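You operate a simulated robot arm through the tools that you are given. There is no shell and no other tool. Be economical: measure what you need, move in short steps, check, and stop when the job is done.

You run a simulated robot arm. Do the job below in one go: nothing can be reset, and whatever is moved stays where it is left.

JOB
Back off the cover screw, open the breather box and put its filter in the orange box.
Fine: breather key back in its holder; the cover stays open.

Only the result counts: the job must be done as asked and must still hold three seconds after the hand-in. Knocking over, shifting, dropping, spilling or breaking anything else fails it. Lids that push on must go on centred and level and be pressed home; caps that screw on are set level and turned clockwise until they are tight.

ROBOT AND FRAMES
A 7-joint arm with a two-finger parallel gripper, fixed in place. Base frame: the origin is at the foot of the arm, x ahead of it, y to its left, z up; the work surface is at about z = 0.8. Readings come in m, degrees, newtons and seconds.
With the tool pointing down near the work surface it reaches from about 0.24 to 0.68 m from the base axis. Its first joint turns from -66.0 to 66.0 degrees. Payload 2.4 kg.
The TCP is the grasp point between the finger pads, 0.03 m short of the fingertips. In the tool frame z runs along the fingers and y along their closing line. The gripper opens to 0.094 m. The fingers are 0.028 m wide and 0.01 m thick; the gripper's body (0.05 by 0.096 m) begins 0.055 m behind the TCP.
Orientation is told as [roll, pitch, yaw] about the base's x, y, z axes, in that order, counted from this pose: with the fingers straight down and closing along the base's y, the tool's x points along the base's -x, its y along +y and its z along -z.

CONTROLS
- The arm moves only by the tool arm_command. Its arguments are lists of equal length, an entry for each row: "delta_pos": the shift along the tool's x, y, z in m, a list of three; "dr": the turn, a rotation vector about the tool's x, y, z in degrees, a list of three. In form: {"delta_pos": [[dx, dy, dz], ...], "dr": [[rx, ry, rz], ...]}. A call has 1 to 12 rows; each row is the pose to reach, as a shift and turn from the pose commanded when the call began, along the tool's axes at that moment. "grip" is the opening, from 0 (shut) to 1 (fully open), set as the call begins (left out, the last holds). A row lasts 0.2 s, in which the tool goes at most 0.05 m and 8.6 degrees; a call with a longer step from one row to the next is refused whole, and so is a gripper value outside its range. Where a pose cannot be reached the arm comes as near as it can. A force on the tool above 70 N (or 10 N above the force at the start of the call, whichever is more), or a blocked arm, ends the call early, and 0.2 s more pass. The fingers move at their own pace (about 0.153 m/s each) and stop on an object; they squeeze with about 26 N. The grip force told is the motor's: it shows also when the fingers shut on nothing. Time passes only in rows, and 0.2 s behind the last, so rows that repeat a pose let the fingers close. The reply holds the time, the measured pose of the TCP, the force on the tool along the base axes, the opening and the grip force, in the units named above and with some noise.
- Cameras (640 x 400 px; columns grow to the right, rows downward): "scene" is fixed at [0.0482, 0.4828, 1.4428]; the picture's right is [-0.63, -0.77, 0.00], its down [-0.46, 0.38, -0.80] and it looks along [0.62, -0.51, -0.60] (base axes); focal length 242 px, centre (320, 200). "wrist" rides on the gripper at [-0.037, 0, -0.058] in the tool frame; the picture's right is [0.00, -1.00, 0.00], its down [0.97, 0.00, -0.24] and it looks along [0.24, 0.00, 0.97] (tool axes); focal length 218 px, centre (320, 200).
- capture(camera): a new picture of that camera. The clock stands still meanwhile.
- pixel_to_xyz(camera, pixels): for up to 12 pixels [column, row] of the newest picture of that camera ("zoom" is the newest enlarged one), the place [x, y, z] in the base frame of the surface seen there, good to about 0.002 m. The clock stands still meanwhile.
- enlarge(camera, box): a new picture of the part [left, top, right, bottom] of that camera's present view, enlarged. The clock stands still meanwhile.
- job_done(): hands the job in; it is judged then, once.

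Work in short steps. Measure before you move; look again where a grasp or a placing could have gone wrong, and mend it. You have 80 turns and 54 pictures in all, those below and enlarged ones among them. Open the gripper and draw the arm clear of the work before you hand the job in, unless the task says otherwise; then end with one line.

The tools are called as a command line: name --argument value ..., lists and objects as JSON in quotes. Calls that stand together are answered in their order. arm_command: Moves the arm, as the interface text tells. Its arguments: {"type":"object","properties":{"delta_pos":{"type":"array"},"dr":{"type":"array"},"grip":{"type":"number"}},"required":["delta_pos","dr"]} The other tools are called the same way: capture (camera) takes a picture; pixel_to_xyz (camera, pixels) gives the place of the surface under pixels of a picture; enlarge (camera, box) takes an enlarged picture of a part of a camera's view; job_done () hands the job in.

At the start:

```text
time_s: 0.0
eef_pos: [0.46, 0.0934, 1.2101]
orientation: [0.0, 0.0, 0.0]
force: [0.0, -0.6, -0.2]
gripper_width: 0.0941
gripper_force: 0.1
```

scene: 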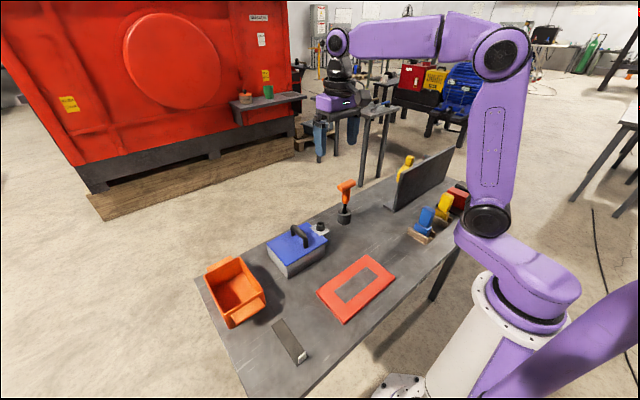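
wrist: 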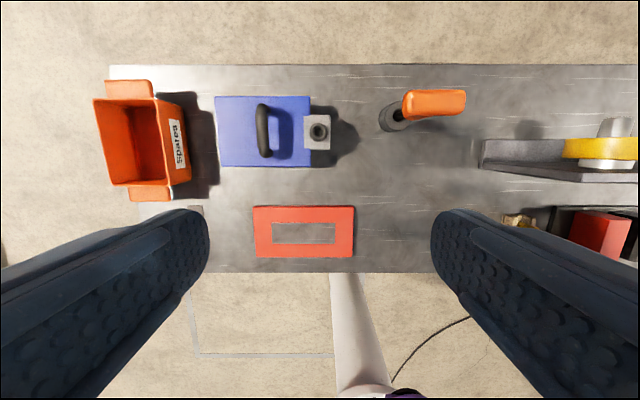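

The pictures show the blue-lidded box at scene (297,245), its screw boss at (318,229), and an orange key in a holder at (345,200). I enlarge both views for detail.

enlarge --camera "scene" --box '[250, 170, 370, 290]'

enlarge --camera "wrist" --box '[200, 70, 480, 210]'

```text
3.33 times, centred on (310, 230) of scene
```

zoom: 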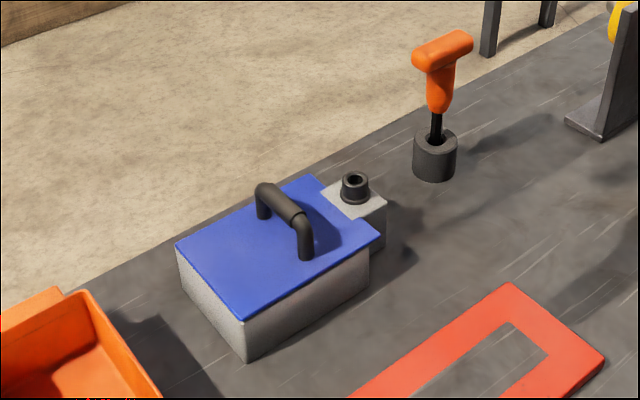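

```text
2.29 times, centred on (340, 140) of wrist
```

zoom: 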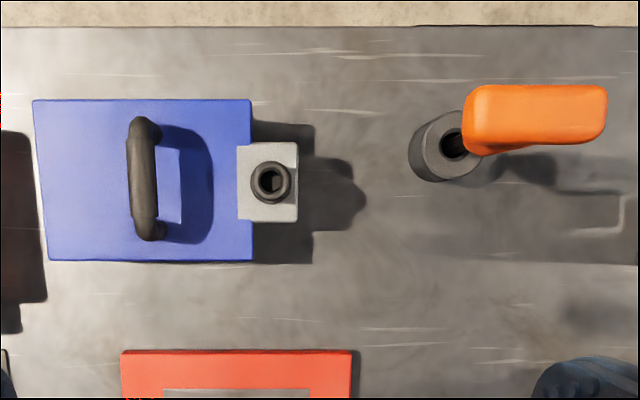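

I measure key, holder, screw, cover and handle points from the pictures.

pixel_to_xyz --camera "wrist" --pixels '[[406, 103], [464, 103], [435, 94], [435, 112], [394, 128], [383, 110], [319, 132], [318, 125], [318, 139], [308, 148], [265, 107], [262, 150]]'

pixel_to_xyz --camera "scene" --pixels '[[329, 182], [337, 183], [346, 182], [340, 194], [342, 206], [345, 213], [345, 220], [317, 223], [317, 230], [312, 208], [300, 225], [306, 240]]'

pixel_to_xyz --camera "zoom" --pixels '[[34, 101], [250, 101], [252, 259], [47, 260], [240, 147], [296, 144], [297, 219], [238, 218], [271, 181], [147, 135], [146, 180], [146, 235]]'

enlarge --camera "scene" --box '[315, 165, 375, 235]'

```text
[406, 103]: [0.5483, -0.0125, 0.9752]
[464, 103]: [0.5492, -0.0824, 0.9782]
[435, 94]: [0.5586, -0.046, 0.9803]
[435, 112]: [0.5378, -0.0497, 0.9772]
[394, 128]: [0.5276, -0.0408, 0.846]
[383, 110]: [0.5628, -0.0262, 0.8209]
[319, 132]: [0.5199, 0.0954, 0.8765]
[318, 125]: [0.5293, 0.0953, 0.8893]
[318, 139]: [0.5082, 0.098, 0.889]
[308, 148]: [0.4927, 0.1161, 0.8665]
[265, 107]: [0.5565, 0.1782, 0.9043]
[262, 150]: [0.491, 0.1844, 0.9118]
```

```text
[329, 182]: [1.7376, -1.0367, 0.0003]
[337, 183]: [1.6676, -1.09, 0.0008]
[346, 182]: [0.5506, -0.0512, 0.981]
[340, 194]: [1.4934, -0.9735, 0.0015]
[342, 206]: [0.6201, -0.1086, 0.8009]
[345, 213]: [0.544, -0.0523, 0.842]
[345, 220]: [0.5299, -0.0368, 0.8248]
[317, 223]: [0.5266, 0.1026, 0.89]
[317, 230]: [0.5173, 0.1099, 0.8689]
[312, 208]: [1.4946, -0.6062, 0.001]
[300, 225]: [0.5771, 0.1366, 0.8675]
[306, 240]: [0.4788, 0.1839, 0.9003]
```

```text
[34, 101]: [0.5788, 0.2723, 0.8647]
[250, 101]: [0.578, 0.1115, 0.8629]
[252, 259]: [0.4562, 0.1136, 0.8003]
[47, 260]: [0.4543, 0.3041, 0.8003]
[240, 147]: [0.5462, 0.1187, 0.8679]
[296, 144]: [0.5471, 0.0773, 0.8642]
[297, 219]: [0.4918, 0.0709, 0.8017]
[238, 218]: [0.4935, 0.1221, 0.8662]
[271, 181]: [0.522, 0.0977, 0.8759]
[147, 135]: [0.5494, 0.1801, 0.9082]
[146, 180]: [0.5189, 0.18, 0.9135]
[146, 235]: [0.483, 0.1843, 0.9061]
```

```text
5.71 times, centred on (345, 200) of scene
```

zoom: 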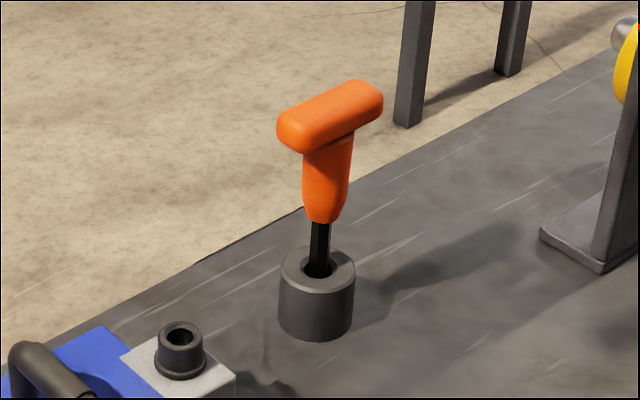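

The key bar runs along y, with its centre near (0.548,-0.048), its top at z≈0.98 and a thickness of about 0.022 in x. I go above it at z 1.07 and yaw -90 so the fingers close along x.

arm_command --delta_pos '[[-0.008, -0.013, 0.013], [-0.016, -0.026, 0.026], [-0.024, -0.039, 0.039], [-0.032, -0.052, 0.052], [-0.04, -0.065, 0.065], [-0.048, -0.078, 0.078], [-0.056, -0.091, 0.091], [-0.064, -0.104, 0.104], [-0.072, -0.117, 0.117], [-0.08, -0.13, 0.13], [-0.088, -0.141, 0.14], [-0.088, -0.141, 0.14]]' --dr '[[0, 0, 8.2], [0, 0, 16.4], [0, 0, 24.6], [0, 0, 32.8], [0, 0, 41], [0, 0, 49.2], [0, 0, 57.4], [0, 0, 65.6], [0, 0, 73.8], [0, 0, 82], [0, 0, 90], [0, 0, 90]]' --grip 1

capture --camera "wrist"

```text
time_s: 2.6
eef_pos: [0.5483, -0.048, 1.0666]
orientation: [0.0, 0.0, -90.1]
force: [-0.1, 0.0, 0.5]
gripper_width: 0.0943
gripper_force: 0.0
```

```text
48 pictures are left
```

wrist: 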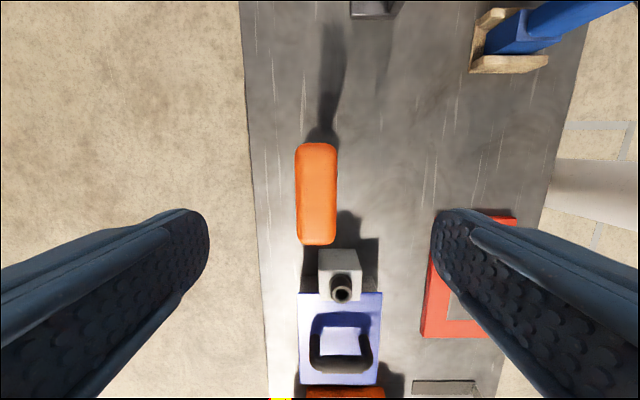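

The bar is at columns 295–337, rows 143–245. I measure its edges to centre the grasp.

pixel_to_xyz --camera "wrist" --pixels '[[297, 195], [335, 195], [316, 146], [317, 242], [316, 195], [301, 160], [331, 160], [301, 230], [333, 230], [341, 281], [341, 293], [342, 302]]'

```text
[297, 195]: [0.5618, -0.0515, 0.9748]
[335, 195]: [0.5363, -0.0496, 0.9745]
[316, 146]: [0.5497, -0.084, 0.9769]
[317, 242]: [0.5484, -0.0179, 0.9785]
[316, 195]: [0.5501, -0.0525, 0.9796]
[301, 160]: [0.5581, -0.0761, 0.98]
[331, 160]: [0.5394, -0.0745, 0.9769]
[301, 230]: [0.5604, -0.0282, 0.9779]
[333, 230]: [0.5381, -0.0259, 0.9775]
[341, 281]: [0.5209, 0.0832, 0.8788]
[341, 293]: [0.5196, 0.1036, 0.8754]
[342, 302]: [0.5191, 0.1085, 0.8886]
```

I descend onto the bar, centre (0.549,-0.050), to TCP z 0.966.

arm_command --delta_pos '[[-0.002, 0.001, 0.025], [-0.002, 0.001, 0.05], [-0.002, 0.001, 0.075], [-0.002, 0.001, 0.1], [-0.002, 0.001, 0.1]]' --dr '[[0, 0, 0], [0, 0, 0], [0, 0, 0], [0, 0, 0], [0, 0, 0]]'

arm_command --delta_pos '[[0, 0, 0], [0, 0, 0], [0, 0, 0]]' --dr '[[0, 0, 0], [0, 0, 0], [0, 0, 0]]' --grip 0

enlarge --camera "scene" --box '[295, 150, 395, 235]'

```text
time_s: 3.8
eef_pos: [0.5482, -0.0502, 0.968]
orientation: [0.0, 0.0, -90.0]
force: [-0.2, -0.5, 0.4]
gripper_width: 0.094
gripper_force: 0.0
```

```text
time_s: 4.6
eef_pos: [0.549, -0.0478, 0.9687]
orientation: [0.0, 0.0, -89.9]
force: [0.3, -0.2, 0.6]
gripper_width: 0.0338
gripper_force: 26.0
```

```text
4.71 times, centred on (345, 192) of scene
```

zoom: 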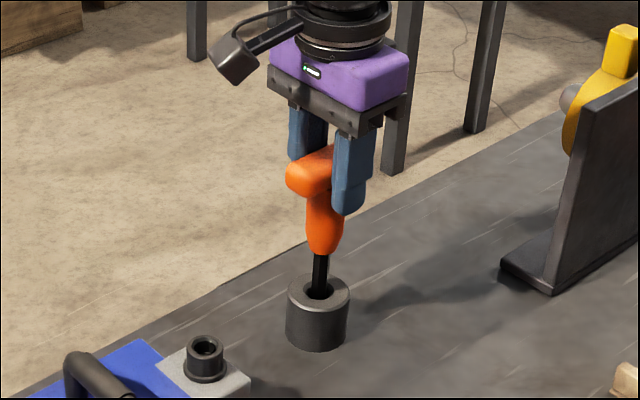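

The key is gripped (width 0.034, 26 N). I lift it straight up by 0.09.

arm_command --delta_pos '[[0, 0, -0.015], [0, 0, -0.03], [0, 0, -0.045], [0, 0, -0.06], [0, 0, -0.075], [0, 0, -0.09], [0, 0, -0.09]]' --dr '[[0, 0, 0], [0, 0, 0], [0, 0, 0], [0, 0, 0], [0, 0, 0], [0, 0, 0], [0, 0, 0]]'

enlarge --camera "scene" --box '[295, 150, 395, 235]'

```text
time_s: 6.2
eef_pos: [0.5494, -0.0499, 1.0601]
orientation: [0.0, 0.0, -90.0]
force: [0.0, 0.2, -0.3]
gripper_width: 0.0343
gripper_force: 25.9
```

```text
4.71 times, centred on (345, 192) of scene
```

zoom: 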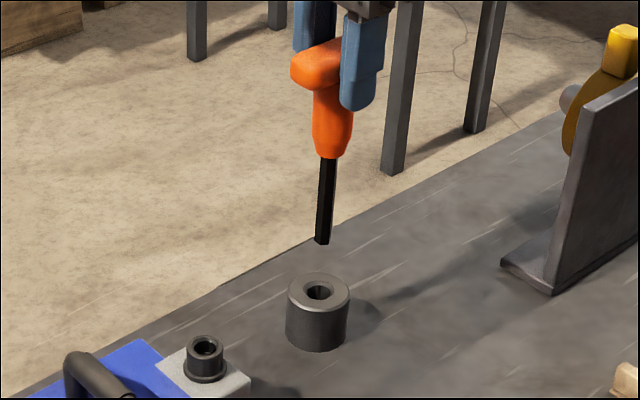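

The key is out and looks vertical. I measure the tip (321,242 in the zoom), the shaft, the holder hole and the screw.

pixel_to_xyz --camera "zoom" --pixels '[[321, 241], [322, 236], [325, 200], [328, 165], [331, 140], [318, 275], [318, 298], [289, 290], [349, 290], [204, 337], [205, 356], [204, 345]]'

```text
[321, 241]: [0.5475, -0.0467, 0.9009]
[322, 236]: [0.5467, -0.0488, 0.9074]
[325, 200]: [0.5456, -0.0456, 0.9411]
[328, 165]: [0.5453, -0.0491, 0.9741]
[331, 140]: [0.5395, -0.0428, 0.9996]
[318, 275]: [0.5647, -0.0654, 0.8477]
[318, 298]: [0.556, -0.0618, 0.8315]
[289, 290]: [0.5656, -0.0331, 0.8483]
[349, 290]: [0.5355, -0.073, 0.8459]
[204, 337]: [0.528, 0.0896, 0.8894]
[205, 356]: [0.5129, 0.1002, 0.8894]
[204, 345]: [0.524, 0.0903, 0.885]
```

The tip is at z≈0.898 with its axis at about (0.550,-0.050), i.e. 0.161 below the TCP. I look closely at the screw head before moving over it.

enlarge --camera "scene" --box '[298, 210, 342, 238]'

```text
14.29 times, centred on (320, 224) of scene
```

zoom: 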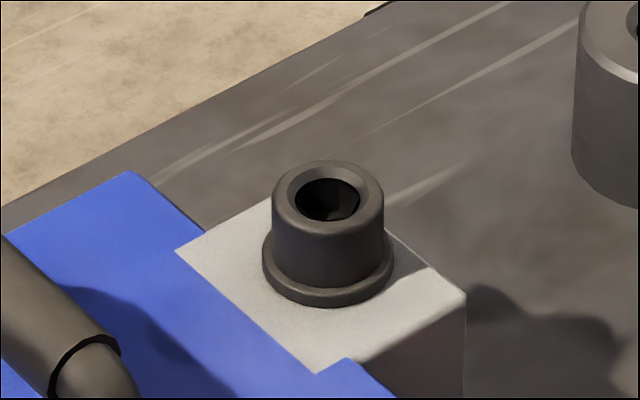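

The head rim is centred near (328,198) in the zoom; I sample its edge.

pixel_to_xyz --camera "zoom" --pixels '[[280, 200], [378, 200], [328, 166], [328, 229], [290, 178], [366, 178], [293, 222], [362, 222], [270, 270], [387, 275], [230, 280], [428, 272]]'

```text
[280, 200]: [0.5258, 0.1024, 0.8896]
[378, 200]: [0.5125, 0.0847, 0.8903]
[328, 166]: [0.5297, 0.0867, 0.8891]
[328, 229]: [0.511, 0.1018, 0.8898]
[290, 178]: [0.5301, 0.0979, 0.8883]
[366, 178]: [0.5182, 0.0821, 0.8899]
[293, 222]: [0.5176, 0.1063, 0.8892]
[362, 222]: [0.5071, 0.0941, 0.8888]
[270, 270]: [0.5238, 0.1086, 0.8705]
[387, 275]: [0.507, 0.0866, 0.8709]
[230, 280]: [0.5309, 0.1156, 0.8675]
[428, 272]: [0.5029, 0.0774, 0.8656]
```

The screw axis is about (0.519,0.0945), with its top at 0.889. I lift 0.02 and carry the key above it.

arm_command --delta_pos '[[0, 0, -0.02], [0.03, -0.006, -0.02], [0.06, -0.012, -0.02], [0.09, -0.018, -0.02], [0.12, -0.025, -0.02], [0.145, -0.031, -0.02], [0.145, -0.031, -0.02]]' --dr '[[0, 0, 0], [0, 0, 0], [0, 0, 0], [0, 0, 0], [0, 0, 0], [0, 0, 0], [0, 0, 0]]'

enlarge --camera "scene" --box '[287, 185, 353, 237]'

capture --camera "wrist"

```text
time_s: 7.8
eef_pos: [0.5182, 0.0961, 1.0785]
orientation: [0.0, 0.0, -90.0]
force: [0.2, -0.5, -2.1]
gripper_width: 0.0341
gripper_force: 26.0
```

```text
7.69 times, centred on (320, 211) of scene
```

zoom: 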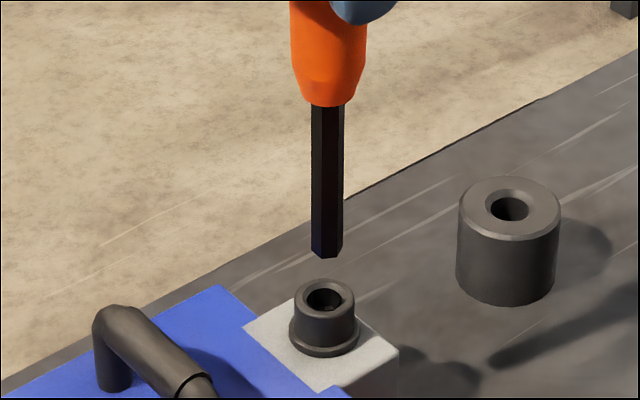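

```text
43 pictures are left
```

wrist: 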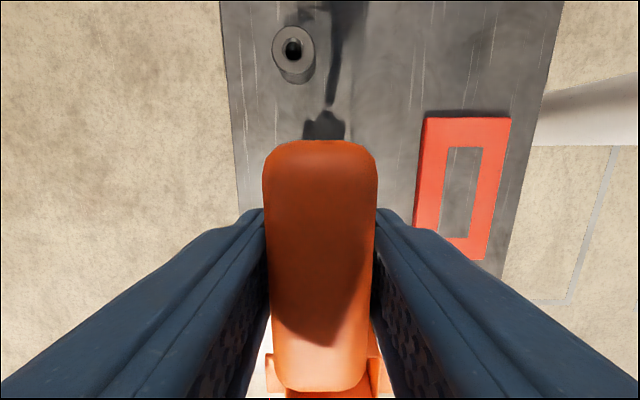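

The tip is at zoom (327,255) and the hole at (324,296). I measure the shaft sides and the hole.

pixel_to_xyz --camera "zoom" --pixels '[[315, 245], [327, 245], [339, 245], [327, 210], [327, 150], [314, 150], [341, 150], [300, 297], [350, 297], [325, 282], [325, 312]]'

```text
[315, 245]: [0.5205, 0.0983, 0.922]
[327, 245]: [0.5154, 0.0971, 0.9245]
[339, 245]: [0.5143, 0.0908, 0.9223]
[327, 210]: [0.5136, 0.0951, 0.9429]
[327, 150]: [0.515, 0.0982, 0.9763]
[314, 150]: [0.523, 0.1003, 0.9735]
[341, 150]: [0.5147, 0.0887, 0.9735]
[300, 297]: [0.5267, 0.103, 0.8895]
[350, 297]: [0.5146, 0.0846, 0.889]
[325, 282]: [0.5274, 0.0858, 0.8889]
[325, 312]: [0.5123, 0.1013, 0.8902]
```

The axes agree within about 1 mm. I correct by +0.001 in x and +0.0005 in y, then lower until the tip just enters (tip z ≈0.887).

arm_command --delta_pos '[[0.0005, 0.001, 0.01], [0.0005, 0.001, 0.02], [0.0005, 0.001, 0.026], [0.0005, 0.001, 0.03], [0.0005, 0.001, 0.033], [0.0005, 0.001, 0.033]]' --dr '[[0, 0, 0], [0, 0, 0], [0, 0, 0], [0, 0, 0], [0, 0, 0], [0, 0, 0]]'

enlarge --camera "scene" --box '[287, 185, 353, 237]'

```text
time_s: 9.2
eef_pos: [0.5198, 0.0958, 1.0457]
orientation: [0.0, 0.0, -90.0]
force: [0.1, 0.3, -0.6]
gripper_width: 0.0343
gripper_force: 25.8
```

```text
7.69 times, centred on (320, 211) of scene
```

zoom: 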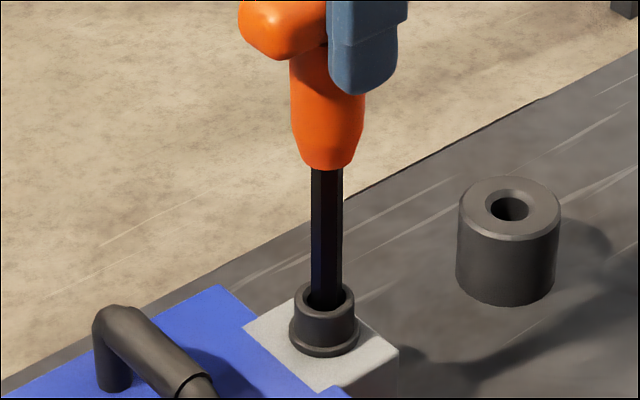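

The tip has entered the socket without force. I go down another 0.012 in small steps.

arm_command --delta_pos '[[0, 0, 0.003], [0, 0, 0.006], [0, 0, 0.009], [0, 0, 0.012], [0, 0, 0.012]]' --dr '[[0, 0, 0], [0, 0, 0], [0, 0, 0], [0, 0, 0], [0, 0, 0]]'

```text
time_s: 10.4
eef_pos: [0.5208, 0.0964, 1.0333]
orientation: [0.1, 0.0, -89.9]
force: [0.7, -0.3, 18.2]
gripper_width: 0.0341
gripper_force: 26.3
```

There is contact at 18 N with the tip about 17 mm into the head, so it is on the socket floor. I turn anticlockwise by 40° and look.

arm_command --delta_pos '[[0, 0, 0], [0, 0, 0], [0, 0, 0], [0, 0, 0], [0, 0, 0], [0, 0, 0]]' --dr '[[0, 0, -8], [0, 0, -16], [0, 0, -24], [0, 0, -32], [0, 0, -40], [0, 0, -40]]'

enlarge --camera "scene" --box '[287, 185, 353, 237]'

```text
time_s: 11.8
eef_pos: [0.5189, 0.096, 1.0331]
orientation: [0.1, -0.1, -49.9]
force: [1.9, 0.2, 18.1]
gripper_width: 0.0339
gripper_force: 25.7
```

```text
7.69 times, centred on (320, 211) of scene
```

zoom: 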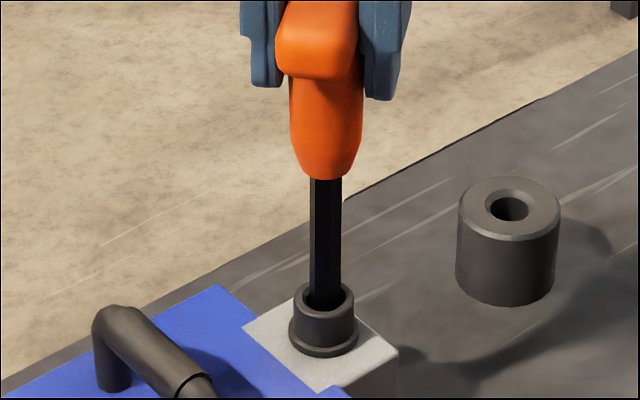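

The key turns with the hand, with the force steady. I continue another 96° anticlockwise.

arm_command --delta_pos '[[0, 0, 0], [0, 0, 0], [0, 0, 0], [0, 0, 0], [0, 0, 0], [0, 0, 0], [0, 0, 0], [0, 0, 0], [0, 0, 0], [0, 0, 0], [0, 0, 0], [0, 0, 0]]' --dr '[[0, 0, -8], [0, 0, -16], [0, 0, -24], [0, 0, -32], [0, 0, -40], [0, 0, -48], [0, 0, -56], [0, 0, -64], [0, 0, -72], [0, 0, -80], [0, 0, -88], [0, 0, -96]]'

enlarge --camera "scene" --box '[287, 185, 353, 237]'

```text
time_s: 14.4
eef_pos: [0.5206, 0.0948, 1.0349]
orientation: [0.0, -0.1, 46.1]
force: [3.8, -5.2, 7.0]
gripper_width: 0.034
gripper_force: 25.8
```

```text
7.69 times, centred on (320, 211) of scene
```

zoom: 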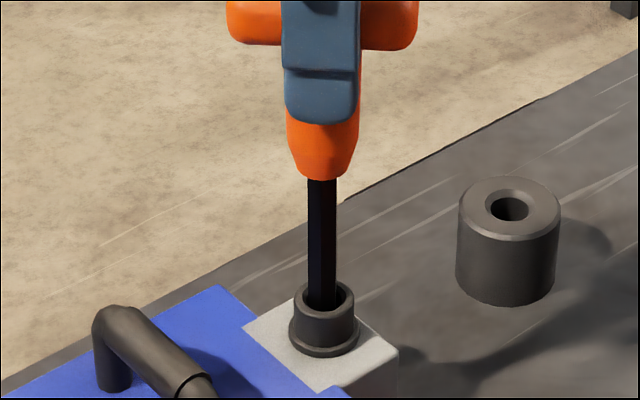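

The key still turns, at yaw +46. I continue 88° more and watch for a joint limit.

arm_command --delta_pos '[[0, 0, 0], [0, 0, 0], [0, 0, 0], [0, 0, 0], [0, 0, 0], [0, 0, 0], [0, 0, 0], [0, 0, 0], [0, 0, 0], [0, 0, 0], [0, 0, 0]]' --dr '[[0, 0, -8], [0, 0, -16], [0, 0, -24], [0, 0, -32], [0, 0, -40], [0, 0, -48], [0, 0, -56], [0, 0, -64], [0, 0, -72], [0, 0, -80], [0, 0, -88]]'

enlarge --camera "scene" --box '[287, 185, 353, 237]'

```text
time_s: 16.8
eef_pos: [0.5223, 0.0911, 1.0334]
orientation: [-0.4, 0.2, 132.3]
force: [26.7, -16.3, -2.5]
gripper_width: 0.0804
gripper_force: 26.0
```

```text
7.69 times, centred on (320, 211) of scene
```

zoom: 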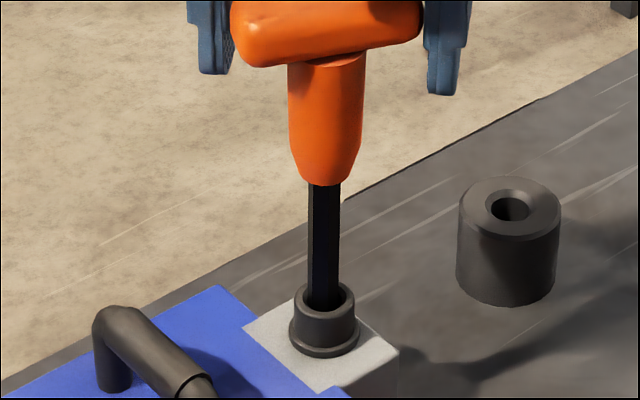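

The width jumped to 0.080: the key stopped turning and the hand slipped round the bar, so the screw seems to have hit its end stop. I open to release the strain and look.

arm_command --delta_pos '[[0, 0, 0], [0, 0, 0]]' --dr '[[0, 0, 0], [0, 0, 0]]' --grip 1

capture --camera "wrist"

enlarge --camera "scene" --box '[280, 165, 360, 235]'

```text
time_s: 17.4
eef_pos: [0.5185, 0.0976, 1.0343]
orientation: [0.1, -0.1, 134.1]
force: [0.5, -0.5, 0.4]
gripper_width: 0.0939
gripper_force: 0.0
```

```text
38 pictures are left
```

wrist: 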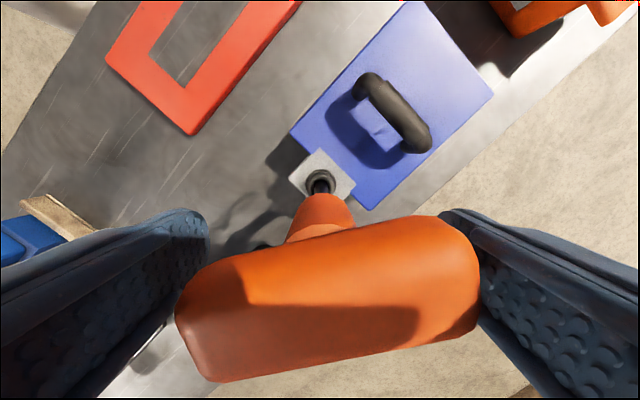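

```text
5.71 times, centred on (320, 200) of scene
```

zoom: 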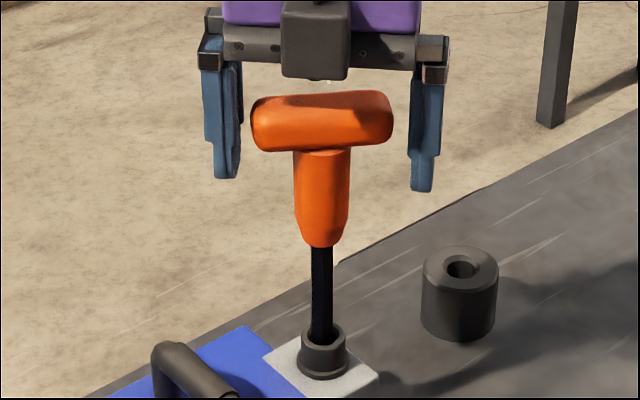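

The key stands in the screw. I measure the bar's direction and the cover's state.

pixel_to_xyz --camera "zoom" --pixels '[[256, 125], [388, 105], [322, 115], [320, 180], [321, 290], [320, 330]]'

pixel_to_xyz --camera "wrist" --pixels '[[200, 310], [460, 260], [325, 285], [315, 235], [340, 340]]'

```text
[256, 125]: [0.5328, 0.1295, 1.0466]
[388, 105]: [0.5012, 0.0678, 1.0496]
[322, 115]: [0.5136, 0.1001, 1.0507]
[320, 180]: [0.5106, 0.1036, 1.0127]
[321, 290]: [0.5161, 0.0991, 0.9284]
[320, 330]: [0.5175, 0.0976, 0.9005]
```

```text
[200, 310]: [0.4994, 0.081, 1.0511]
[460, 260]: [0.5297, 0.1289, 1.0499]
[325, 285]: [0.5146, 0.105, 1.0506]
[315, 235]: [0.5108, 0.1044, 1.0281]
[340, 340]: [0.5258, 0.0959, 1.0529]
```

The bar now points to about 61° and the key is upright. I raise the hand, turn it back 73° clockwise to line up with the bar, and come down with the TCP at z≈1.039.

arm_command --delta_pos '[[0, 0, -0.03], [0, 0, -0.06], [0, 0, -0.06], [0, 0, -0.06], [0, 0, -0.06], [0, 0, -0.06], [0, 0, -0.06], [0, 0, -0.06], [0, 0, -0.06], [0, 0, -0.06], [0, 0, -0.06], [0, 0, -0.06]]' --dr '[[0, 0, 0], [0, 0, 0], [0, 0, 8.2], [0, 0, 16.4], [0, 0, 24.6], [0, 0, 32.8], [0, 0, 41], [0, 0, 49.2], [0, 0, 57.4], [0, 0, 65.6], [0, 0, 73], [0, 0, 73]]'

capture --camera "wrist"

```text
time_s: 20.0
eef_pos: [0.5185, 0.0954, 1.0933]
orientation: [0.0, -0.1, 60.9]
force: [0.7, 0.4, -0.2]
gripper_width: 0.0938
gripper_force: 0.1
```

```text
36 pictures are left
```

wrist: 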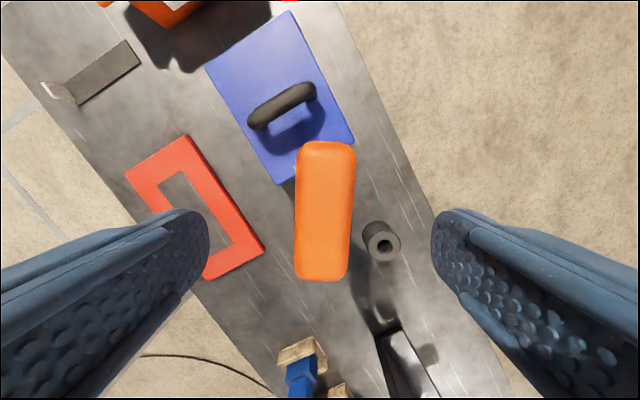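

The bar is lined up within about 2°. I measure its top.

pixel_to_xyz --camera "wrist" --pixels '[[325, 150], [321, 270], [323, 210], [299, 210], [349, 210]]'

```text
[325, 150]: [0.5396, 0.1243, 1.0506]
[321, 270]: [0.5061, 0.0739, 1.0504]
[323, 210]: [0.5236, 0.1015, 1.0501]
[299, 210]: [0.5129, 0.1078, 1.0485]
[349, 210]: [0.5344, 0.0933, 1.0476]
```

The bar top is at 1.050, direction about 57°. I descend to z 1.039 with a 3° trim, then grip.

arm_command --delta_pos '[[0, 0, 0.02], [0, 0, 0.04], [0, 0, 0.054], [0, 0, 0.054]]' --dr '[[0, 0, 3], [0, 0, 3], [0, 0, 3], [0, 0, 3]]'

arm_command --delta_pos '[[0, 0, 0], [0, 0, 0], [0, 0, 0]]' --dr '[[0, 0, 0], [0, 0, 0], [0, 0, 0]]' --grip 0

```text
time_s: 21.0
eef_pos: [0.5196, 0.0952, 1.0395]
orientation: [-0.1, 0.1, 58.0]
force: [0.7, 0.0, -0.5]
gripper_width: 0.094
gripper_force: 0.1
```

```text
time_s: 21.8
eef_pos: [0.5194, 0.0959, 1.04]
orientation: [0.0, 0.0, 58.0]
force: [2.9, -1.8, -0.5]
gripper_width: 0.0343
gripper_force: 25.7
```

It is gripped again. I press down 3 mm and turn 16° anticlockwise to feel whether the screw still moves.

arm_command --delta_pos '[[0, 0, 0.002], [0, 0, 0.003], [0, 0, 0.003], [0, 0, 0.003], [0, 0, 0.003], [0, 0, 0.003]]' --dr '[[0, 0, 0], [0, 0, 0], [0, 0, -5], [0, 0, -10], [0, 0, -16], [0, 0, -16]]'

capture --camera "wrist"

```text
time_s: 23.2
eef_pos: [0.5182, 0.0944, 1.0363]
orientation: [0.1, 0.1, 73.9]
force: [4.6, -5.6, 0.0]
gripper_width: 0.0392
gripper_force: 25.8
```

```text
35 pictures are left
```

wrist: 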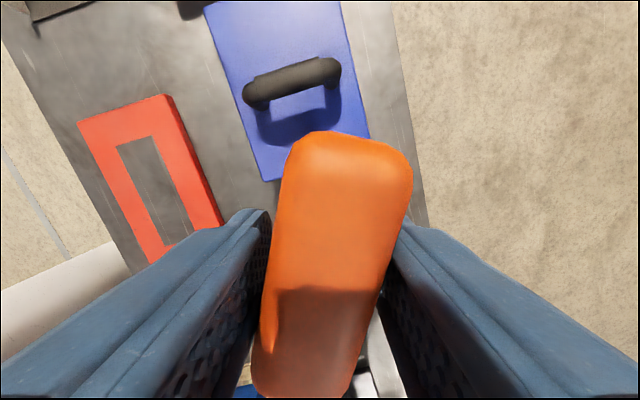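

The bar slips again at about 60° (width 0.039), so the key meets a firm stop anticlockwise. I turn back clockwise 40° to learn whether this is an end stop or a tight screw.

arm_command --delta_pos '[[0, 0, 0], [0, 0, 0], [0, 0, 0], [0, 0, 0], [0, 0, 0], [0, 0, 0]]' --dr '[[0, 0, 8], [0, 0, 16], [0, 0, 24], [0, 0, 32], [0, 0, 40], [0, 0, 40]]'

enlarge --camera "scene" --box '[287, 185, 353, 237]'

```text
time_s: 24.6
eef_pos: [0.5199, 0.0963, 1.0368]
orientation: [-0.1, 0.1, 33.9]
force: [6.6, -1.0, -6.5]
gripper_width: 0.034
gripper_force: 26.1
```

```text
7.69 times, centred on (320, 211) of scene
```

zoom: 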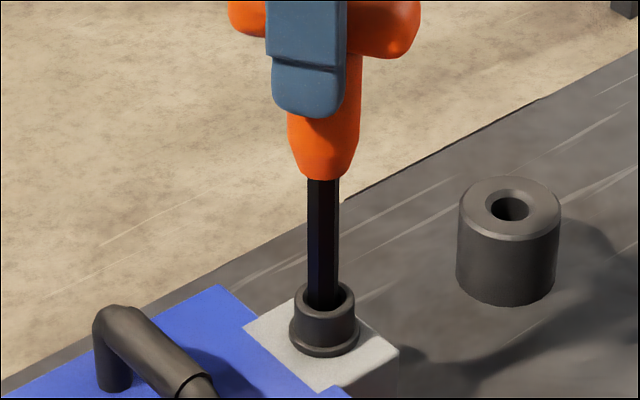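

The key turns freely clockwise and stops firmly anticlockwise, so the screw is backed off to its end stop. I turn anticlockwise to the stop again, then see the state.

arm_command --delta_pos '[[0, 0, 0], [0, 0, 0], [0, 0, 0], [0, 0, 0], [0, 0, 0], [0, 0, 0]]' --dr '[[0, 0, -8], [0, 0, -16], [0, 0, -24], [0, 0, -30], [0, 0, -34], [0, 0, -34]]'

```text
time_s: 26.0
eef_pos: [0.5188, 0.0957, 1.0355]
orientation: [0.0, 0.0, 68.0]
force: [1.7, -3.7, 1.3]
gripper_width: 0.0365
gripper_force: 25.7
```

It is at the stop. I open, align the hand to 59° and grip again for withdrawal.

arm_command --delta_pos '[[0, 0, 0], [0, 0, 0], [0, 0, 0], [0, 0, 0]]' --dr '[[0, 0, 0], [0, 0, 5], [0, 0, 9], [0, 0, 9]]' --grip 1

capture --camera "wrist"

enlarge --camera "scene" --box '[287, 185, 353, 237]'

```text
time_s: 27.0
eef_pos: [0.5192, 0.096, 1.036]
orientation: [0.0, 0.0, 59.0]
force: [-0.4, 0.0, -0.5]
gripper_width: 0.0942
gripper_force: 0.0
```

```text
33 pictures are left
```

wrist: 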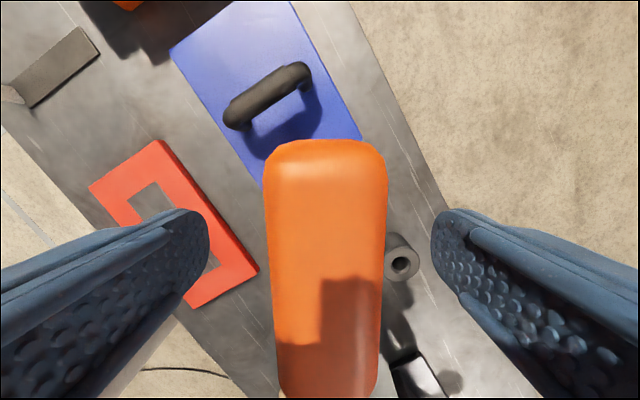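

```text
7.69 times, centred on (320, 211) of scene
```

zoom: 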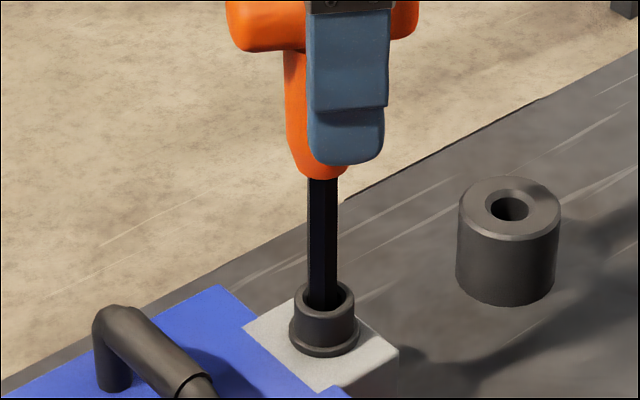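

The bar is aligned between the fingers. I grip and lift 0.06.

arm_command --delta_pos '[[0, 0, 0], [0, 0, 0], [0, 0, 0]]' --dr '[[0, 0, 0], [0, 0, 0], [0, 0, 0]]' --grip 0

arm_command --delta_pos '[[0, 0, -0.01], [0, 0, -0.025], [0, 0, -0.045], [0, 0, -0.065], [0, 0, -0.065]]' --dr '[[0, 0, 0], [0, 0, 0], [0, 0, 0], [0, 0, 0], [0, 0, 0]]'

enlarge --camera "scene" --box '[287, 185, 353, 237]'

```text
time_s: 27.8
eef_pos: [0.5203, 0.0957, 1.0361]
orientation: [-0.1, 0.0, 59.0]
force: [4.3, -2.3, 0.0]
gripper_width: 0.034
gripper_force: 26.1
```

```text
time_s: 29.0
eef_pos: [0.5208, 0.0977, 1.1019]
orientation: [0.0, 0.0, 59.0]
force: [-0.3, 0.3, -1.3]
gripper_width: 0.0341
gripper_force: 26.5
```

```text
7.69 times, centred on (320, 211) of scene
```

zoom: 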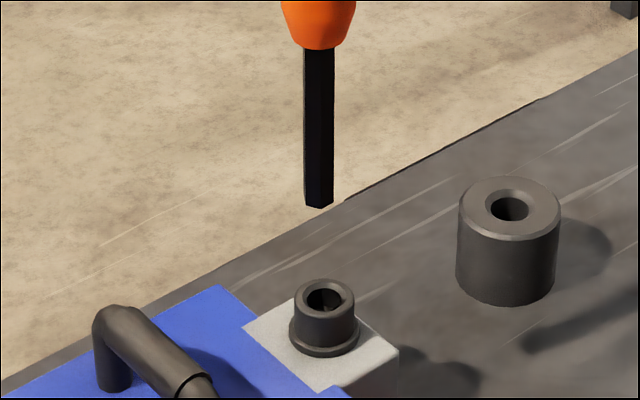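

The key is out, with its tip at zoom (319,205). I measure the tip, the shaft and the head height.

pixel_to_xyz --camera "zoom" --pixels '[[319, 204], [319, 190], [307, 190], [331, 190], [319, 70], [307, 70], [332, 70], [325, 282], [325, 312], [300, 297], [350, 297], [324, 298]]'

```text
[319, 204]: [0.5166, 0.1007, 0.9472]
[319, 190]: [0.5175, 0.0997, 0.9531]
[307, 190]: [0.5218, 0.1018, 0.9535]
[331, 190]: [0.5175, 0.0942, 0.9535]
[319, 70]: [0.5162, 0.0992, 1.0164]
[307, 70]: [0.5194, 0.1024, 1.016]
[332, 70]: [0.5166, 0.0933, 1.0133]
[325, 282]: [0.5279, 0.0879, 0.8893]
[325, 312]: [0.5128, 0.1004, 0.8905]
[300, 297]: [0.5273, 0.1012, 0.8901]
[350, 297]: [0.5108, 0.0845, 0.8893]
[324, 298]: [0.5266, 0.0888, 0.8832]
```

The tip axis matches the TCP and the tip is 0.157 below it. I measure the holder rim in the same picture.

pixel_to_xyz --camera "zoom" --pixels '[[464, 206], [557, 206], [510, 180], [510, 233], [489, 208], [530, 208], [510, 192], [510, 223]]'

```text
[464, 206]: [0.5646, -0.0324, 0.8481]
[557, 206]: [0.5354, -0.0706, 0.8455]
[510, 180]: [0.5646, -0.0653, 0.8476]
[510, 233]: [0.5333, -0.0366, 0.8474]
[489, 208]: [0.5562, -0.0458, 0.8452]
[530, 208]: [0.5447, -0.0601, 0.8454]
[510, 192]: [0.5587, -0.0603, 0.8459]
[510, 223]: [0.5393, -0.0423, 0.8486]
```

The holder's centre is about (0.5495,-0.0515). I carry the key above it, turning to yaw 90, and lower the tip to about 0.875.

arm_command --delta_pos '[[0.0222, -0.0201, 0], [0.0444, -0.0402, 0], [0.0667, -0.0604, 0], [0.0889, -0.0805, 0], [0.1111, -0.1006, 0], [0.1111, -0.1006, 0.02], [0.1111, -0.1006, 0.045], [0.1111, -0.1006, 0.07], [0.1111, -0.1006, 0.07]]' --dr '[[0, 0, -6.2], [0, 0, -12.4], [0, 0, -18.6], [0, 0, -24.8], [0, 0, -31], [0, 0, -31], [0, 0, -31], [0, 0, -31], [0, 0, -31]]'

enlarge --camera "scene" --box '[312, 178, 378, 230]'

```text
time_s: 31.0
eef_pos: [0.5494, -0.0511, 1.0322]
orientation: [0.0, 0.1, 89.9]
force: [0.6, -0.6, -1.4]
gripper_width: 0.0339
gripper_force: 26.2
```

```text
7.69 times, centred on (345, 204) of scene
```

zoom: 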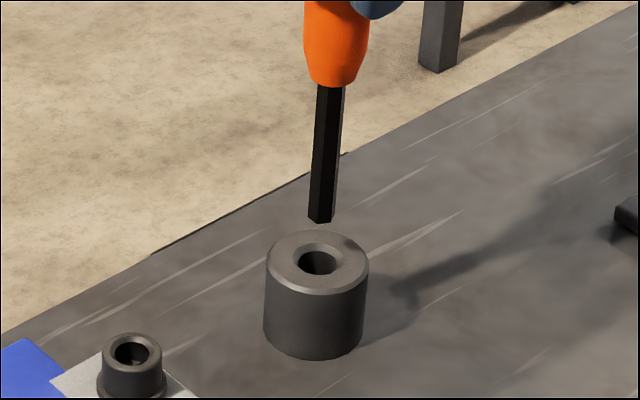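

The tip (320,220) is in line with the hole (318,262). I lower 0.05 in small steps.

arm_command --delta_pos '[[0, 0, 0.01], [0, 0, 0.02], [0, 0, 0.03], [0, 0, 0.038], [0, 0, 0.046], [0, 0, 0.052], [0, 0, 0.052]]' --dr '[[0, 0, 0], [0, 0, 0], [0, 0, 0], [0, 0, 0], [0, 0, 0], [0, 0, 0], [0, 0, 0]]'

enlarge --camera "scene" --box '[312, 178, 378, 230]'

```text
time_s: 32.6
eef_pos: [0.5485, -0.051, 0.9796]
orientation: [0.0, 0.0, 89.9]
force: [0.4, 0.2, -1.7]
gripper_width: 0.034
gripper_force: 26.1
```

```text
7.69 times, centred on (345, 204) of scene
```

zoom: 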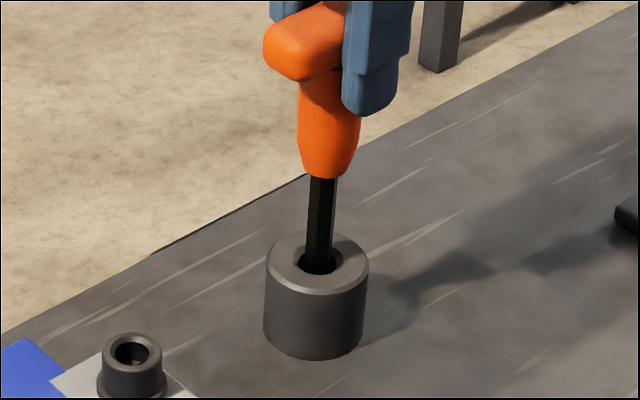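

It is in the hole without contact. I lower until light contact, expected at TCP ≈0.964.

arm_command --delta_pos '[[0, 0, 0.004], [0, 0, 0.008], [0, 0, 0.012], [0, 0, 0.015], [0, 0, 0.015]]' --dr '[[0, 0, 0], [0, 0, 0], [0, 0, 0], [0, 0, 0], [0, 0, 0]]'

```text
time_s: 33.8
eef_pos: [0.5489, -0.0498, 0.9646]
orientation: [-0.2, 0.0, 90.0]
force: [-0.2, 0.4, 11.0]
gripper_width: 0.0342
gripper_force: 26.6
```

It is seated (11 N contact). I open and rise clear.

arm_command --delta_pos '[[0, 0, 0], [0, 0, 0], [0, 0, 0], [0, 0, -0.03], [0, 0, -0.07], [0, 0, -0.11], [0, 0, -0.14], [0, 0, -0.14]]' --dr '[[0, 0, 0], [0, 0, 0], [0, 0, 0], [0, 0, 0], [0, 0, 0], [0, 0, 0], [0, 0, 0], [0, 0, 0]]' --grip 1

capture --camera "scene"

```text
time_s: 35.6
eef_pos: [0.5484, -0.052, 1.1039]
orientation: [0.0, 0.0, 90.0]
force: [1.2, -0.1, -0.6]
gripper_width: 0.0941
gripper_force: 0.1
```

```text
28 pictures are left
```

scene: 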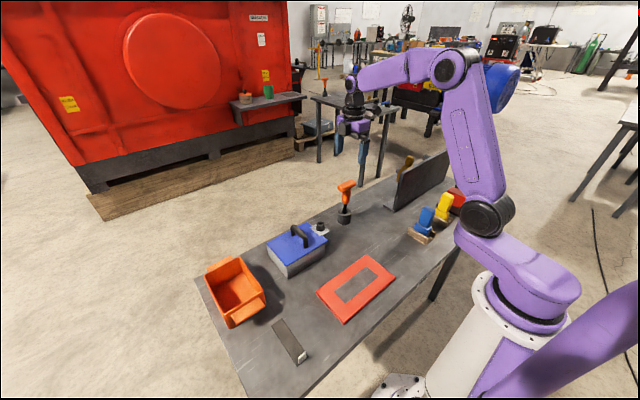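

The key is back in its holder as before. Now I look at the breather box for a hinge.

enlarge --camera "scene" --box '[255, 215, 340, 282]'

```text
5.97 times, centred on (298, 248) of scene
```

zoom: 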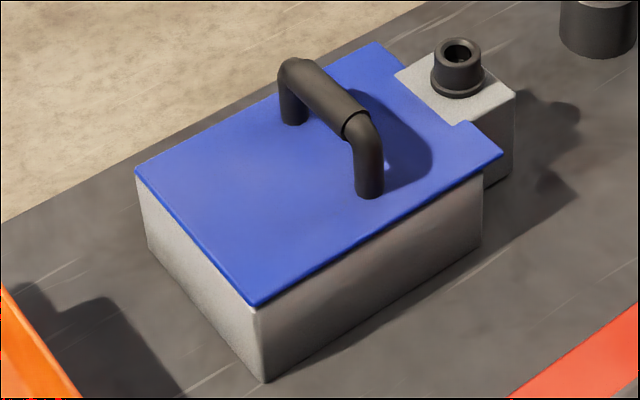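

There is no visible hinge; the handle sits nearer the screw end, so the hinge is likely at the far (+y) edge. I measure cover corners and handle in this zoom.

pixel_to_xyz --camera "zoom" --pixels '[[138, 172], [255, 302], [373, 44], [499, 155], [318, 82], [345, 105], [300, 65], [360, 140], [370, 190], [290, 120], [196, 235], [458, 92]]'

pixel_to_xyz --camera "scene" --pixels '[[206, 275], [238, 257], [266, 296], [231, 326], [235, 295], [219, 300], [253, 276]]'

```text
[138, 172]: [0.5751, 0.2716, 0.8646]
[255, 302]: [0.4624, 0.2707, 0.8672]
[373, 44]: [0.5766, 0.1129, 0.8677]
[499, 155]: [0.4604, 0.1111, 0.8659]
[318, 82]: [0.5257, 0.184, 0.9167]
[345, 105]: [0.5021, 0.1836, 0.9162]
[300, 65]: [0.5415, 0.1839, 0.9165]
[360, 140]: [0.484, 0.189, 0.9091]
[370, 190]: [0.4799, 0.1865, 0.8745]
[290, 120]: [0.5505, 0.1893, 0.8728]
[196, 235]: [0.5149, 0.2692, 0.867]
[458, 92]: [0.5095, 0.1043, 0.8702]
```

```text
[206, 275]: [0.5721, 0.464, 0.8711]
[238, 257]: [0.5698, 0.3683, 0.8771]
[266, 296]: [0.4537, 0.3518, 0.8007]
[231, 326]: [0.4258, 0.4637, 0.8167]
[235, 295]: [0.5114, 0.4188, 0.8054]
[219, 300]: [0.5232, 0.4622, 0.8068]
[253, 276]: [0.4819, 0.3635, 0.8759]
```

Handle bar centre is about (0.516,0.182,0.908), lid y 0.111–0.271. I move above the handle at yaw 0.

arm_command --delta_pos '[[-0.021, 0.003, 0], [-0.042, 0.006, 0], [-0.063, 0.009, 0], [-0.084, 0.012, 0.005], [-0.105, 0.015, 0.01], [-0.126, 0.018, 0.015], [-0.148, 0.021, 0.02], [-0.17, 0.024, 0.025], [-0.192, 0.027, 0.03], [-0.213, 0.03, 0.04], [-0.233, 0.032, 0.05], [-0.233, 0.032, 0.05]]' --dr '[[0, 0, 8.2], [0, 0, 16.4], [0, 0, 24.6], [0, 0, 32.8], [0, 0, 41], [0, 0, 49.2], [0, 0, 57.4], [0, 0, 65.6], [0, 0, 73.8], [0, 0, 82], [0, 0, 90], [0, 0, 90]]'

capture --camera "wrist"

```text
time_s: 38.2
eef_pos: [0.5157, 0.1813, 1.0524]
orientation: [0.0, 0.0, -0.2]
force: [0.4, -0.3, -0.3]
gripper_width: 0.0939
gripper_force: 0.1
```

```text
26 pictures are left
```

wrist: 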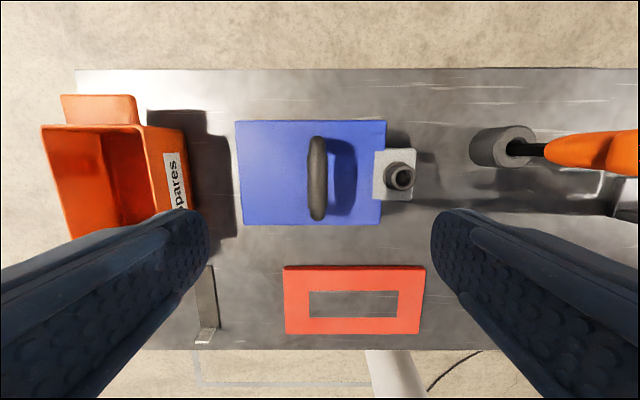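

The handle is centred under the fingers (col 317). I descend to z 0.908 and close.

arm_command --delta_pos '[[0, 0, 0.04], [0, 0, 0.08], [0, 0, 0.115], [0, 0, 0.135], [0, 0, 0.144], [0, 0, 0.144]]' --dr '[[0, 0, 0], [0, 0, 0], [0, 0, 0], [0, 0, 0], [0, 0, 0], [0, 0, 0]]'

arm_command --delta_pos '[[0, 0, 0], [0, 0, 0], [0, 0, 0]]' --dr '[[0, 0, 0], [0, 0, 0], [0, 0, 0]]' --grip 0

```text
time_s: 39.6
eef_pos: [0.5159, 0.182, 0.9096]
orientation: [0.1, 0.0, 0.0]
force: [0.0, 0.0, 0.6]
gripper_width: 0.0941
gripper_force: 0.0
```

```text
time_s: 40.4
eef_pos: [0.5155, 0.1855, 0.9111]
orientation: [0.1, -0.1, 0.1]
force: [0.8, 16.8, 0.8]
gripper_width: 0.0225
gripper_force: 44.6
```

The handle is gripped (width 0.022), with a side force of 17 N, so I shift +y 0.003. Then I try a 10° opening arc about the +y edge.

arm_command --delta_pos '[[0, 0.003, 0], [0, 0.0055, -0.0038], [0, 0.008, -0.0073], [0, 0.0125, -0.0141], [0, 0.0125, -0.0141]]' --dr '[[0, 0, 0], [2.5, 0, 0], [5, 0, 0], [10, 0, 0], [10, 0, 0]]'

enlarge --camera "scene" --box '[255, 205, 340, 282]'

```text
time_s: 41.6
eef_pos: [0.5166, 0.1925, 0.9247]
orientation: [-10.2, 0.0, -0.2]
force: [8.7, -4.9, -1.6]
gripper_width: 0.0197
gripper_force: 44.6
```

```text
5.19 times, centred on (298, 244) of scene
```

zoom: 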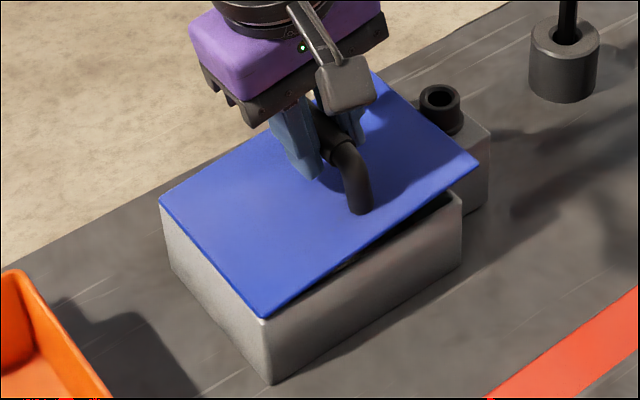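

The lid hinges at its +y edge and opens. I continue the arc from 10° to 40° with the hand turning along.

arm_command --delta_pos '[[0, 0.0046, -0.007], [0, 0.0094, -0.0138], [0, 0.0151, -0.02], [0, 0.0211, -0.0259], [0, 0.0278, -0.031], [0, 0.0347, -0.0357], [0, 0.0347, -0.0357]]' --dr '[[5, 0, 0], [10, 0, 0], [15, 0, 0], [20, 0, 0], [25, 0, 0], [30, 0, 0], [30, 0, 0]]'

```text
time_s: 43.2
eef_pos: [0.5159, 0.2335, 0.9571]
orientation: [-40.6, 0.0, -0.4]
force: [-8.3, -23.8, 39.7]
gripper_width: 0.0194
gripper_force: 44.8
```

The outward force (40 N up, -24 N in y) means my arc radius is a little small. Refitting gives the hinge at y≈0.2735, z≈0.868. I correct and continue to 60°.

arm_command --delta_pos '[[0, -0.0029, -0.0019], [0, 0.0012, -0.0093], [0, 0.0057, -0.0163], [0, 0.011, -0.0228], [0, 0.0167, -0.0291], [0, 0.0167, -0.0291]]' --dr '[[0, 0, 0], [5, 0, 0], [10, 0, 0], [15, 0, 0], [20, 0, 0], [20, 0, 0]]'

capture --camera "scene"

```text
time_s: 44.6
eef_pos: [0.5165, 0.2676, 0.9657]
orientation: [-59.9, -0.2, 0.2]
force: [3.0, -3.0, 23.3]
gripper_width: 0.0196
gripper_force: 45.4
```

```text
24 pictures are left
```

scene: 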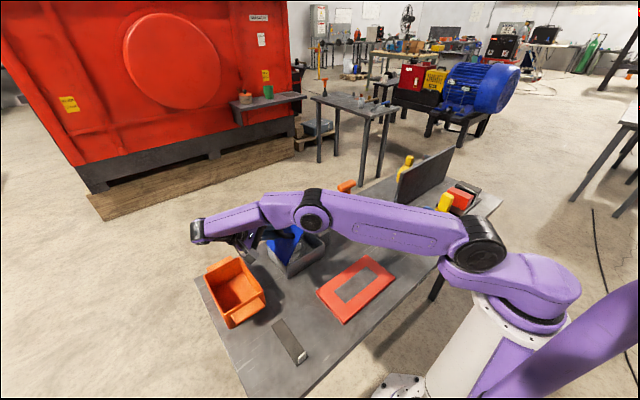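

The lid is at 60° and moves well. I continue to 90°, with the hand tilting only to 80° so the wrist keeps clear of the bin.

arm_command --delta_pos '[[0, 0.0032, -0.008], [0, 0.0068, -0.0155], [0, 0.0126, -0.0218], [0, 0.0187, -0.0278], [0, 0.0187, -0.0278]]' --dr '[[5, 0, 0], [10, 0, 0], [13.5, 0, 0], [17, 0, 0], [17, 0, 0]]'

capture --camera "scene"

```text
time_s: 45.7
eef_pos: [0.505, 0.2691, 0.9639]
orientation: [-71.3, -0.8, 1.4]
force: [11.8, 1.5, -8.0]
gripper_width: 0.0195
gripper_force: 45.4
out of reach, approached as far as the arm can: row 2, 3, 4, 5
stopped in row 5: the force on the tool passed its limit (the readings are from after the stop); the commanded pose is now the measured one
```

```text
23 pictures are left
```

scene: 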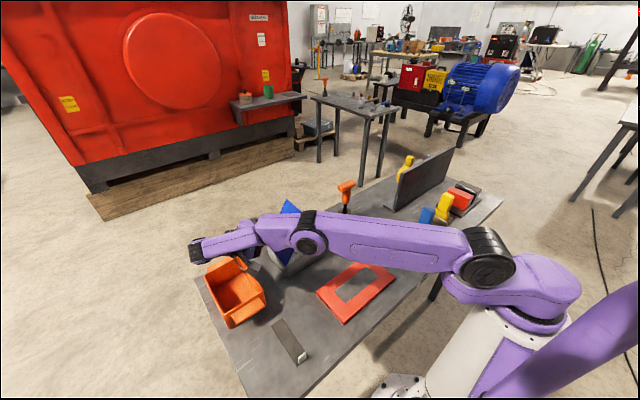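

The arm is out of reach at more tilt; the TCP is at (0.505,0.269,0.964). I turn the hand back to about 50° around the round bar and recentre x.

arm_command --delta_pos '[[-0.003, 0, 0], [-0.006, 0, 0], [-0.01, 0, 0], [-0.01, 0, 0], [-0.01, 0, 0]]' --dr '[[-5, 0, 0], [-10, 0, 0], [-15, 0, 0], [-21, 0, 0], [-21, 0, 0]]'

```text
time_s: 46.9
eef_pos: [0.5115, 0.2696, 0.9692]
orientation: [-51.0, -0.5, 0.8]
force: [-31.5, -3.9, 19.7]
gripper_width: 0.0194
gripper_force: 45.0
```

It is at 51° tilt. I carry the handle on along the arc to about 85° at constant tilt, easing the x load.

arm_command --delta_pos '[[0.003, 0.0043, -0.0057], [0.003, 0.0086, -0.0113], [0.003, 0.015, -0.0168], [0.003, 0.0216, -0.0219], [0.003, 0.0288, -0.0261], [0.003, 0.0288, -0.0261]]' --dr '[[0, 0, 0], [0, 0, 0], [0, 0, 0], [0, 0, 0], [0, 0, 0], [0, 0, 0]]'

enlarge --camera "scene" --box '[190, 180, 370, 300]'

```text
time_s: 48.3
eef_pos: [0.511, 0.3109, 0.9646]
orientation: [-50.2, -1.3, 1.4]
force: [8.8, 11.3, 37.9]
gripper_width: 0.0198
gripper_force: 45.0
```

```text
3.33 times, centred on (280, 240) of scene
```

zoom: 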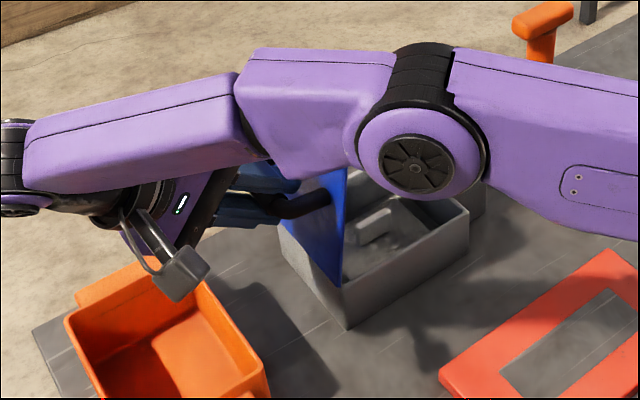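

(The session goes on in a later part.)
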